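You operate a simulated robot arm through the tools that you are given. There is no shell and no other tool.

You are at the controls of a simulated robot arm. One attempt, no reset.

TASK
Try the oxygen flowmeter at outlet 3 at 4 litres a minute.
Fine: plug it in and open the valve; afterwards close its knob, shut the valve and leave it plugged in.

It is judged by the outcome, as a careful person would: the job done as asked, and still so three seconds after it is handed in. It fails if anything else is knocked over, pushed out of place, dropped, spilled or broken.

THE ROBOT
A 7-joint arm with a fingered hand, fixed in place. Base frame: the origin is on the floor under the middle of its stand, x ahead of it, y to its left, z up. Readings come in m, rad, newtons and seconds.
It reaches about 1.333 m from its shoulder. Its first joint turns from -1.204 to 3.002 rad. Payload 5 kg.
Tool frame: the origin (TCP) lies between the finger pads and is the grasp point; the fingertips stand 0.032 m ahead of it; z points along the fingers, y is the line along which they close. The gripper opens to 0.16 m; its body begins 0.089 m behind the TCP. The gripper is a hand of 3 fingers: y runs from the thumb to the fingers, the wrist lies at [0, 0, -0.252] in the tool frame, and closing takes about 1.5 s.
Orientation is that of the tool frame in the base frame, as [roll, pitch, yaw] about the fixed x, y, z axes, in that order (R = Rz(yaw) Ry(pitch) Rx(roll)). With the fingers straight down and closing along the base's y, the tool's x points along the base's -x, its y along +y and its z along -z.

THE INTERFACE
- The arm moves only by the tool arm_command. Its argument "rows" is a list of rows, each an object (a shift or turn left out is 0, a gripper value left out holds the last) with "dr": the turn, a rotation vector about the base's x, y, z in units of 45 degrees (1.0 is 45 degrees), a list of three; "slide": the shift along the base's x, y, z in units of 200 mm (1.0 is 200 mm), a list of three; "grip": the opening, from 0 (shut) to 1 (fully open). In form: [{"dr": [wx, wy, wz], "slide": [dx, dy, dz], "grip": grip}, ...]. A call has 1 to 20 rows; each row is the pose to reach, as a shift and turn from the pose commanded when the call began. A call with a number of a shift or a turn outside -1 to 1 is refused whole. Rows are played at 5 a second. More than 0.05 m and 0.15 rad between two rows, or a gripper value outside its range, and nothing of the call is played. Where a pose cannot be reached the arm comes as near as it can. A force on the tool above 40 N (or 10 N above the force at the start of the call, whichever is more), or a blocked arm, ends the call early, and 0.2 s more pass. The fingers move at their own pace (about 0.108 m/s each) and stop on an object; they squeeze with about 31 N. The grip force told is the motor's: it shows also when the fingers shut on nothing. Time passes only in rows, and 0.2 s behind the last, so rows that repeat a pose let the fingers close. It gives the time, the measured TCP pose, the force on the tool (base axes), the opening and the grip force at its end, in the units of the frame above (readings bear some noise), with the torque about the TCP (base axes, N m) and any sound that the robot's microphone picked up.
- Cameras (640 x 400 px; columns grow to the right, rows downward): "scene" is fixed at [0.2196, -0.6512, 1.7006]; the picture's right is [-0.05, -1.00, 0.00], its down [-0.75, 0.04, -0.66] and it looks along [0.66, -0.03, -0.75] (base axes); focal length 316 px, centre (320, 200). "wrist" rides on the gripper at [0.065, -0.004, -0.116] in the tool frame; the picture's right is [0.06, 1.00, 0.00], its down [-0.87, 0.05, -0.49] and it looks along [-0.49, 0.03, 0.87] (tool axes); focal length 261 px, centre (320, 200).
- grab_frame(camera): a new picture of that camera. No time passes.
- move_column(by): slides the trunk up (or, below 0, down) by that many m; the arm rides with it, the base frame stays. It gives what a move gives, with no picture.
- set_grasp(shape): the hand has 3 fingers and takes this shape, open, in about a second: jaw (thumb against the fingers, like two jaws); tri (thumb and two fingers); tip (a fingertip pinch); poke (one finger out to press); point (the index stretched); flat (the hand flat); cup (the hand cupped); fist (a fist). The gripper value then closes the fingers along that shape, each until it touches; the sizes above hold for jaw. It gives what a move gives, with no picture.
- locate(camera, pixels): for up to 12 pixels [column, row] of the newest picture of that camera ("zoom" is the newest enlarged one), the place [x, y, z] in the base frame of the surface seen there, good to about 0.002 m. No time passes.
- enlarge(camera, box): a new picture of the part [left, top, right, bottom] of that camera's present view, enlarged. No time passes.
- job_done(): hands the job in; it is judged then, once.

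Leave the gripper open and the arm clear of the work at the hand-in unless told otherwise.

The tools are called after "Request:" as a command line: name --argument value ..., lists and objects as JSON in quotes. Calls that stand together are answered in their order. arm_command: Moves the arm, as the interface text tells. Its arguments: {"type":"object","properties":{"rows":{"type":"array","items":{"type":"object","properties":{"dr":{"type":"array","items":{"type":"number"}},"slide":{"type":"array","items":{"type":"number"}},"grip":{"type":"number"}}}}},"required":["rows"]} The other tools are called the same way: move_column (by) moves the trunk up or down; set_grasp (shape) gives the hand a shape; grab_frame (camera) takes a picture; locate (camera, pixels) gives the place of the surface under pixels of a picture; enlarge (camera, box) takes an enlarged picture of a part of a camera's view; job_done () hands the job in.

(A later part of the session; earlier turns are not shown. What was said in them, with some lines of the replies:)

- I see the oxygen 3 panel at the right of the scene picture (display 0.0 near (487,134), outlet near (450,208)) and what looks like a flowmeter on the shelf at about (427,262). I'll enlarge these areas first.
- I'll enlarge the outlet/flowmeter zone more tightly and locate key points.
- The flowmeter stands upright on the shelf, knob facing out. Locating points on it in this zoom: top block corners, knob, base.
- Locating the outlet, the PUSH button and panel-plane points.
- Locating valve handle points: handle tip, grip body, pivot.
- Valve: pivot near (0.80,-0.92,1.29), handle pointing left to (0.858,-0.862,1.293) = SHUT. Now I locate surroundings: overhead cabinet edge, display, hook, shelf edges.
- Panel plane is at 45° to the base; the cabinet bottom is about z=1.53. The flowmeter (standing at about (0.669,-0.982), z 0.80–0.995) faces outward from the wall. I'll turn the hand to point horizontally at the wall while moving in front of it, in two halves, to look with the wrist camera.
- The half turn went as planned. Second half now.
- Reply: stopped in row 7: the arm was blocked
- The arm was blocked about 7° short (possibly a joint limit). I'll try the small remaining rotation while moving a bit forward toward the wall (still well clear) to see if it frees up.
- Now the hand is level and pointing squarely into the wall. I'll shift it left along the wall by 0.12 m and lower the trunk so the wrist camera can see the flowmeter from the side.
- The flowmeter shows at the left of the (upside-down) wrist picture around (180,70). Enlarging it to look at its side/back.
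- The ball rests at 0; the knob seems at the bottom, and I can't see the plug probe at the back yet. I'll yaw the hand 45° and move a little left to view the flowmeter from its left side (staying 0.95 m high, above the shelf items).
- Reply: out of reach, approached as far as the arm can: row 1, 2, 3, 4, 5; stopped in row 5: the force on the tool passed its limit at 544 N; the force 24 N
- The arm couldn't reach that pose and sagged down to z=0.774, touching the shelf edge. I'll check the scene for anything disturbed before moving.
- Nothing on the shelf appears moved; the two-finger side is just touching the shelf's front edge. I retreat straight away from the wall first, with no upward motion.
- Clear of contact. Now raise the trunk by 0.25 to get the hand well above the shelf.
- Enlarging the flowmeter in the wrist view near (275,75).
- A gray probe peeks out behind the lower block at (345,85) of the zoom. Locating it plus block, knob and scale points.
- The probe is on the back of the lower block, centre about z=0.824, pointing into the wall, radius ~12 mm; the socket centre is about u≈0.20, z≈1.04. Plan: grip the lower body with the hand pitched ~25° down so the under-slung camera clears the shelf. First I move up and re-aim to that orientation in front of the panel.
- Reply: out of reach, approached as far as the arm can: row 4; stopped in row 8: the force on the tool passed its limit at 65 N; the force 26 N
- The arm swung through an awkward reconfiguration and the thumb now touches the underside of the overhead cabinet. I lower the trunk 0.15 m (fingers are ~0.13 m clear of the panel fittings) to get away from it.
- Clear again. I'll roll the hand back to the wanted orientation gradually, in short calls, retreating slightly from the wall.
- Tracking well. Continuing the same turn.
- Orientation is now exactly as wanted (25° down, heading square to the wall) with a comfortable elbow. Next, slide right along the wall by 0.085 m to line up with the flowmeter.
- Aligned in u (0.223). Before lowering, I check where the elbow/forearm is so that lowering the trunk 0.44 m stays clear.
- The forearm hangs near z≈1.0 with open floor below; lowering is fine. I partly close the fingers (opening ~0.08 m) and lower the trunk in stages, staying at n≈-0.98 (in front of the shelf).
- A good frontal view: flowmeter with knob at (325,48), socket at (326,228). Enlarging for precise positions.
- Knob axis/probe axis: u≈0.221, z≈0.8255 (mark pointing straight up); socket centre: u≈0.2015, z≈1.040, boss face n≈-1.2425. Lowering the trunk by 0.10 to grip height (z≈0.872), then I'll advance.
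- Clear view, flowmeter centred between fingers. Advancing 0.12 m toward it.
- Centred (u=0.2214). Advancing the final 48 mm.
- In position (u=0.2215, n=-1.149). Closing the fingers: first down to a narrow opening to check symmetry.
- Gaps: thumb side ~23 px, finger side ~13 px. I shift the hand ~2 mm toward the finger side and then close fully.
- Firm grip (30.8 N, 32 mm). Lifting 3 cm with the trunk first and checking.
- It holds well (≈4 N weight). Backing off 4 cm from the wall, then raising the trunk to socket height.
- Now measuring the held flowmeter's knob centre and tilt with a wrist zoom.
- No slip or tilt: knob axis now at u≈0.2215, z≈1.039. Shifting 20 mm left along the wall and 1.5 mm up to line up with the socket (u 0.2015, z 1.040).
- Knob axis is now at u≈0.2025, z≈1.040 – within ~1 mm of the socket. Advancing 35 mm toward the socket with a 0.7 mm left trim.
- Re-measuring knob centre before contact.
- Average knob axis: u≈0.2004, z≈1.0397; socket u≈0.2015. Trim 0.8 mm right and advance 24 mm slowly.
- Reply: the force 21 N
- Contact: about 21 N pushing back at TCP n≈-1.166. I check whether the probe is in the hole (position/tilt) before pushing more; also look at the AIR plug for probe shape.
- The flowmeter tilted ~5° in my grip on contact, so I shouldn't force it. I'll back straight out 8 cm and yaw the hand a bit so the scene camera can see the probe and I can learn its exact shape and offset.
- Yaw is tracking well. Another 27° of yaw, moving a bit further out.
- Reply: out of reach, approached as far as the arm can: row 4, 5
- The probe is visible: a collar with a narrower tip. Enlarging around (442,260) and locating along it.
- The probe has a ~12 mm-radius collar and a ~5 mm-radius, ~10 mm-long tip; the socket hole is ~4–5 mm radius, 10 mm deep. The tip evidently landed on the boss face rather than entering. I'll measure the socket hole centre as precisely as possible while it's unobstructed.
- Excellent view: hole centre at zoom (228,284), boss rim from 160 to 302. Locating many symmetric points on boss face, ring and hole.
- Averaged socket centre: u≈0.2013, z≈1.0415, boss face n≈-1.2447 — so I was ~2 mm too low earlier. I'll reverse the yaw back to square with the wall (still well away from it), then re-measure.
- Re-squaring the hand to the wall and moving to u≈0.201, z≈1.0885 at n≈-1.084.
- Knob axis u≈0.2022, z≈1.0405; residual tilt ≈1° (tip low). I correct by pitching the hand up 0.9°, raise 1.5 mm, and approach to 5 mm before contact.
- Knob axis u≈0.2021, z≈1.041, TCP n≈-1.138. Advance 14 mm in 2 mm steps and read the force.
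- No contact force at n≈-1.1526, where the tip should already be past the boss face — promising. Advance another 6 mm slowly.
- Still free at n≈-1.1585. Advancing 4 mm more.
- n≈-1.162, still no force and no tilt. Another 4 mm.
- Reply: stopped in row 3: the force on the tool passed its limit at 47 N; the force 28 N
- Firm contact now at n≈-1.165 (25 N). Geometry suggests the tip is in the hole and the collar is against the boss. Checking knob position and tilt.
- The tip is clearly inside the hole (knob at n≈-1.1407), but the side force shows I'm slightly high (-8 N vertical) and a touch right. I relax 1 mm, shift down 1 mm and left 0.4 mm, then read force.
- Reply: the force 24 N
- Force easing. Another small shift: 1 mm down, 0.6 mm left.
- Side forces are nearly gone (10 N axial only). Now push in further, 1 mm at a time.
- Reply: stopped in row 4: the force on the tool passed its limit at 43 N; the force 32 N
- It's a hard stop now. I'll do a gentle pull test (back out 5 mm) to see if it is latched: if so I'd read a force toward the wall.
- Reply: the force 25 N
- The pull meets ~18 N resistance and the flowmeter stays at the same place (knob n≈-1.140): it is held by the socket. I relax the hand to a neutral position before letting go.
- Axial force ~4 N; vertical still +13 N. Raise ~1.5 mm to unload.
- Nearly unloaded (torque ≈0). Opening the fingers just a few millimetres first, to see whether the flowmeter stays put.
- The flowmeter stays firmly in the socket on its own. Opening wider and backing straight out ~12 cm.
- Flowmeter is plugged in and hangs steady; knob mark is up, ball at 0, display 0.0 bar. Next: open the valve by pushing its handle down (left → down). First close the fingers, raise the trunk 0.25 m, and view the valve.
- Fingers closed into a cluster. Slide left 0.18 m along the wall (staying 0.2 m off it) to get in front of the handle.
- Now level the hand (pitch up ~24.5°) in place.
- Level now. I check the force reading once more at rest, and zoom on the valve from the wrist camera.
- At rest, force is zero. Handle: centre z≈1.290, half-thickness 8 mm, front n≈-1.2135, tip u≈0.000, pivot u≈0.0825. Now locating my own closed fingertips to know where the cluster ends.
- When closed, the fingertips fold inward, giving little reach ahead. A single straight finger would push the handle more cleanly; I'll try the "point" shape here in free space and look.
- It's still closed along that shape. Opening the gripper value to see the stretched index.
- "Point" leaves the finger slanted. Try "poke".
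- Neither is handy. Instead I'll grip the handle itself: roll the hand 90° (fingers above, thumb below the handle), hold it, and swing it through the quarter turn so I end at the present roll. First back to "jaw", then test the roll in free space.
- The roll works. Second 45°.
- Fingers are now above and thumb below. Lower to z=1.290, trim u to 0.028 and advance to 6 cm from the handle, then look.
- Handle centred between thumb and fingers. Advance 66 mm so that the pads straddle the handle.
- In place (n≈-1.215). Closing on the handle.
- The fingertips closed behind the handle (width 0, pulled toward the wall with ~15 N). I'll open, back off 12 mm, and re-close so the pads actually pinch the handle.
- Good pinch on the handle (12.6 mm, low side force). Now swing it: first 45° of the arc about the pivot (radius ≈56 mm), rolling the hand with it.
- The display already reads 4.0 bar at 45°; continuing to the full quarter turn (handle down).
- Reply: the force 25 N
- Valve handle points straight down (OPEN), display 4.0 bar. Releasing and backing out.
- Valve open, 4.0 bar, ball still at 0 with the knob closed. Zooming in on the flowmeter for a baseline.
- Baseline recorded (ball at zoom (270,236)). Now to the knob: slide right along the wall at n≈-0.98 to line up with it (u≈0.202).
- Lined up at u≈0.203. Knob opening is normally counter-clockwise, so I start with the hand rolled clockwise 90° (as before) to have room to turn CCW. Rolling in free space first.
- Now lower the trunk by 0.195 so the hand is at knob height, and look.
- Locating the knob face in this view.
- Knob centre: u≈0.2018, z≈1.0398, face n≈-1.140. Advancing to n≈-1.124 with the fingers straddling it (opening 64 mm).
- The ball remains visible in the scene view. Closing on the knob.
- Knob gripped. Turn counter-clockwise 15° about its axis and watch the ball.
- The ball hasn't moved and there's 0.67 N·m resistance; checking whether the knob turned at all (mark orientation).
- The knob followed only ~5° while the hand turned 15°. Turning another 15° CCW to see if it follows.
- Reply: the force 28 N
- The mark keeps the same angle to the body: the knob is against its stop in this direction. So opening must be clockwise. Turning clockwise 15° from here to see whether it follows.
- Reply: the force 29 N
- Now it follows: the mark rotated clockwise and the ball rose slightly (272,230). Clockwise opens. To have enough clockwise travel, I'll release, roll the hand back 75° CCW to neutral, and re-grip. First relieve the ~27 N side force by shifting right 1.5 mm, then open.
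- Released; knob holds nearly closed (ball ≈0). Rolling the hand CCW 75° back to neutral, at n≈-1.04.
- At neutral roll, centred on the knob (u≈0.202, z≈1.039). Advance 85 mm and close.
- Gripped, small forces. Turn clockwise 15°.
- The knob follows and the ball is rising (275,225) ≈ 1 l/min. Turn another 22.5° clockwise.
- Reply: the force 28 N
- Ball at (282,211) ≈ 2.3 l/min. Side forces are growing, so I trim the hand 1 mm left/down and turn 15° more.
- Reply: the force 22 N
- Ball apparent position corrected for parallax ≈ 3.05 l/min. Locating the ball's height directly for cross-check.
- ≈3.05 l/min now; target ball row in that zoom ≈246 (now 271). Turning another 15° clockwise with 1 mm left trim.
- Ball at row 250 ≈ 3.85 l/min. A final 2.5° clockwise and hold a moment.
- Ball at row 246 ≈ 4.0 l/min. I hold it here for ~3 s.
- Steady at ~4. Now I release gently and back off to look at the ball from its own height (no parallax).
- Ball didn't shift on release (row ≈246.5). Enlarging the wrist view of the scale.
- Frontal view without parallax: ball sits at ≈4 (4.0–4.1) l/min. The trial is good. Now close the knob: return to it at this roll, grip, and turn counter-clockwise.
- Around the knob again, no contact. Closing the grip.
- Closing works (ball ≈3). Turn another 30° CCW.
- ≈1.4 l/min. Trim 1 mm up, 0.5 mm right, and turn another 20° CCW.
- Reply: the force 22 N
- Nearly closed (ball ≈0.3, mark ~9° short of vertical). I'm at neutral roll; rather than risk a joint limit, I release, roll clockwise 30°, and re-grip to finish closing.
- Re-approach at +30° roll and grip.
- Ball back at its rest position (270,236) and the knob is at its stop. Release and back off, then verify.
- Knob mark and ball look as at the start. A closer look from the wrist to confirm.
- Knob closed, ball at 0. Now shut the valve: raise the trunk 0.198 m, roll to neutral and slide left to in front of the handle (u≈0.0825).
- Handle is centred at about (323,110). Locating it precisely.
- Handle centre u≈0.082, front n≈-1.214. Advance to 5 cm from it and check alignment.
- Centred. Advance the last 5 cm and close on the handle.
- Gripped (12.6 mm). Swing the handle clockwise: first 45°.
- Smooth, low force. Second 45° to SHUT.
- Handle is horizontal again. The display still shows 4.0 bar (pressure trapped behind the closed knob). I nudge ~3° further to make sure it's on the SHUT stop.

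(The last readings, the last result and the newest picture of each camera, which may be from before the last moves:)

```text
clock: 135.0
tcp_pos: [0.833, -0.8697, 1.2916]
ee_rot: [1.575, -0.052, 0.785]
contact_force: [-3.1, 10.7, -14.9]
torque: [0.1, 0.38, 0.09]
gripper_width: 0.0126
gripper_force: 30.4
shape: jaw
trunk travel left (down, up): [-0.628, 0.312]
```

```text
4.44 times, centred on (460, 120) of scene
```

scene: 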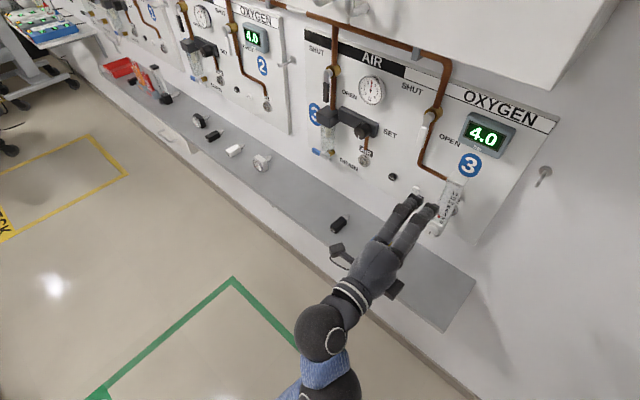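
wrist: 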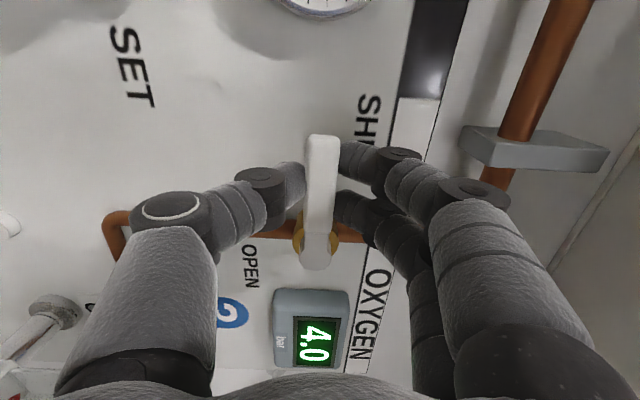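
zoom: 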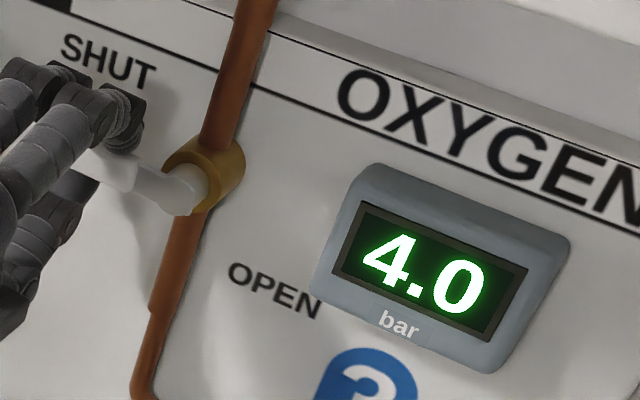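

At the stop (15 N resistance). Return to neutral, release, and back out.

Request:
arm_command --rows '[{"dr": [-0.0236, 0.0236, 0], "slide": [0, 0, -0.005]}, {"dr": [-0.0236, 0.0236, 0], "slide": [0, 0, -0.007], "grip": 0.15}, {"dr": [-0.0236, 0.0236, 0], "slide": [0, 0, -0.007], "grip": 0.3}, {"dr": [-0.0236, 0.0236, 0], "slide": [0, 0, -0.007], "grip": 0.4}, {"dr": [-0.0236, 0.0236, 0], "slide": [0, 0, -0.007], "grip": 0.4}, {"dr": [-0.0236, 0.0236, 0], "slide": [-0.1, 0.1, -0.007], "grip": 0.4}, {"dr": [-0.0236, 0.0236, 0], "slide": [-0.25, 0.25, -0.007], "grip": 0.4}, {"dr": [-0.0236, 0.0236, 0], "slide": [-0.42, 0.42, -0.007], "grip": 0.4}, {"dr": [-0.0236, 0.0236, 0], "slide": [-0.59, 0.59, -0.007], "grip": 0.4}, {"dr": [-0.0236, 0.0236, 0], "slide": [-0.76, 0.76, -0.007], "grip": 0.4}]'

Request:
grab_frame --camera "scene"

Request:
enlarge --camera "scene" --box '[380, 60, 540, 260]'

Request:
grab_frame --camera "wrist"

```text
clock: 137.2
tcp_pos: [0.6816, -0.7185, 1.2927]
ee_rot: [1.576, -0.028, 0.787]
contact_force: [-1.4, -1.0, 4.2]
torque: [0.29, 0.27, 0.25]
gripper_width: 0.064
gripper_force: 0.1
shape: jaw
trunk travel left (down, up): [-0.628, 0.312]
```

```text
taken
```

scene: 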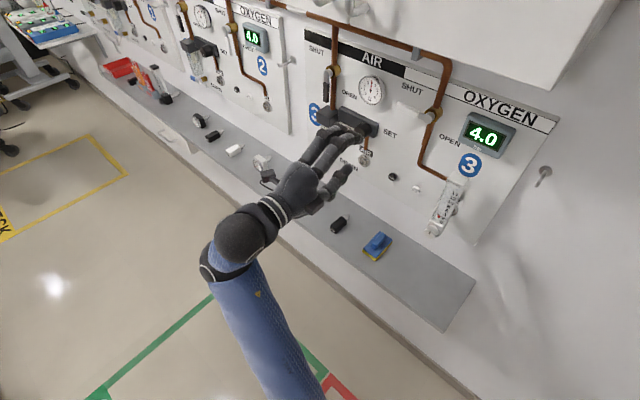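

```text
2.00 times, centred on (460, 160) of scene
```

zoom: 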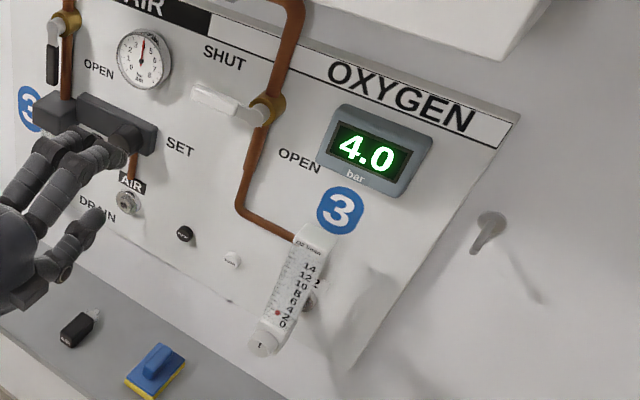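

```text
taken
```

wrist: 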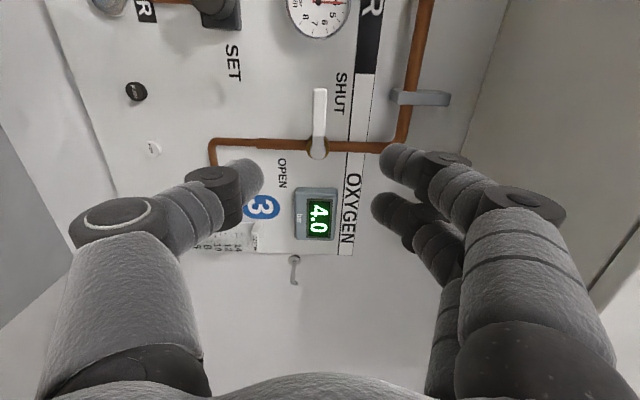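

Comparing the handle angle with the initial picture (same zoom box), and the flowmeter state.

Request:
enlarge --camera "scene" --box '[395, 75, 475, 145]'

Request:
locate --camera "zoom" --pixels '[[100, 180], [155, 200], [215, 235], [298, 240], [110, 160], [225, 208]]'

Request:
enlarge --camera "scene" --box '[420, 175, 475, 245]'

Request:
enlarge --camera "scene" --box '[80, 40, 400, 280]'

```text
5.71 times, centred on (435, 110) of scene
```

zoom: 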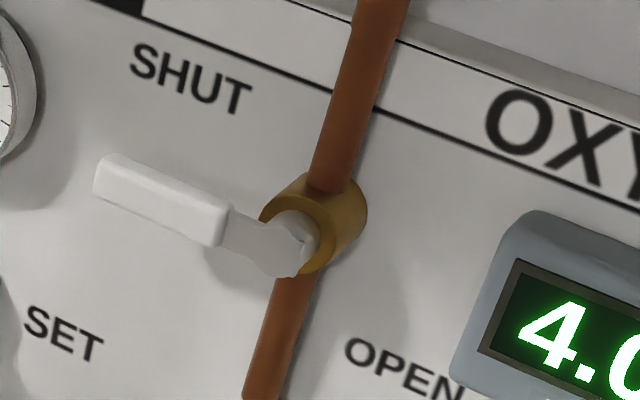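

```text
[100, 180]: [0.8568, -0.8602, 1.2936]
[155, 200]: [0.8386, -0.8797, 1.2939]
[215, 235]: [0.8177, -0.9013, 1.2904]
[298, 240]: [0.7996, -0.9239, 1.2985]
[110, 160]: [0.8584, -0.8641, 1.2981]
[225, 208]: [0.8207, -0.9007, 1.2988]
```

```text
5.71 times, centred on (448, 210) of scene
```

zoom: 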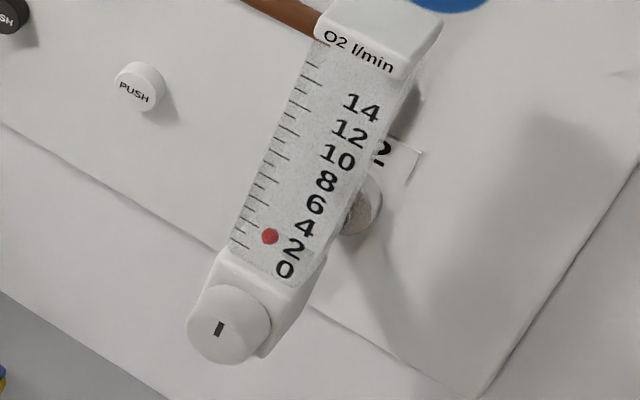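

```text
1.67 times, centred on (240, 160) of scene
```

zoom: 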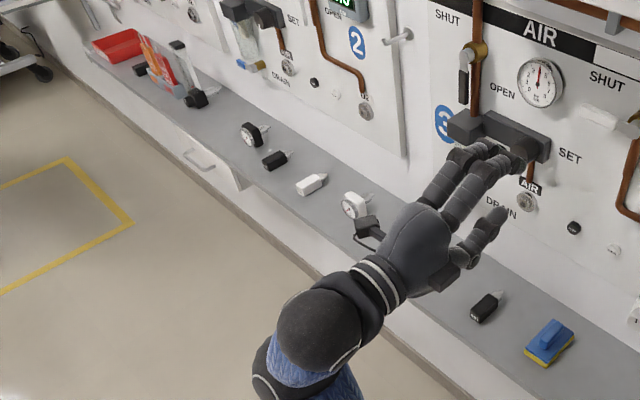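

Handle angle matches the starting SHUT picture; flowmeter plugged, knob closed, ball at 0; nothing else disturbed. Finally, open the gripper fully and back off a little more.

Request:
arm_command --rows '[{"slide": [-0.06, 0.06, 0], "grip": 0.7}, {"slide": [-0.12, 0.12, 0], "grip": 1.0}, {"slide": [-0.18, 0.18, 0], "grip": 1.0}, {"slide": [-0.18, 0.18, 0], "grip": 1.0}, {"slide": [-0.18, 0.18, 0], "grip": 1.0}]'

Request:
grab_frame --camera "scene"

```text
clock: 138.4
tcp_pos: [0.6445, -0.6832, 1.2916]
ee_rot: [1.575, -0.025, 0.784]
contact_force: [0.5, -0.4, 0.0]
torque: [0.0, -0.01, -0.01]
gripper_width: 0.1598
gripper_force: 0.1
shape: jaw
trunk travel left (down, up): [-0.628, 0.312]
```

```text
taken
```

scene: 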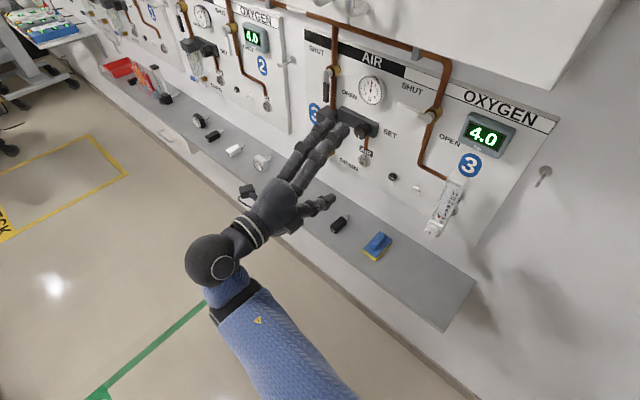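

The job's end state:
- **Flowmeter:** plugged into O2 outlet 3, knob closed, ball at 0.
- **Valve:** handle at SHUT. The display still shows 4.0 bar because gas is trapped behind the closed knob.
- **Gripper and arm:** gripper open, arm clear, no contact forces.
- **Shelf items:** undisturbed.

Handing in.

Request:
job_done

```text
The job is handed in.
```

The oxygen flowmeter at outlet 3 was tried at about 4 l/min and is now shut down and left plugged in, as you asked. The job is handed in.

- **Trial:** with the valve open the panel read 4.0 bar. I held the ball at about 4 l/min for several seconds. A straight-on look at the scale put it at 4.0 to 4.1.
- **Shutdown:** I closed the knob until the ball dropped back to 0, then turned the valve handle to its SHUT stop.
- **Display:** it still shows 4.0 bar. The knob was closed before the valve, so I take this to be gas trapped in the line.
- **Plug:** I heard no click when it went in. It resisted a pull of about 18 N, stayed in place when I let go and did not move while I worked the knob.
- **Bumps:** early on, while I was positioning the arm, the hand struck the front edge of the shelf hard, with a 544 N peak. It also pressed the underside of the overhead cabinet at 65 N. I saw nothing moved or damaged in the pictures afterwards.
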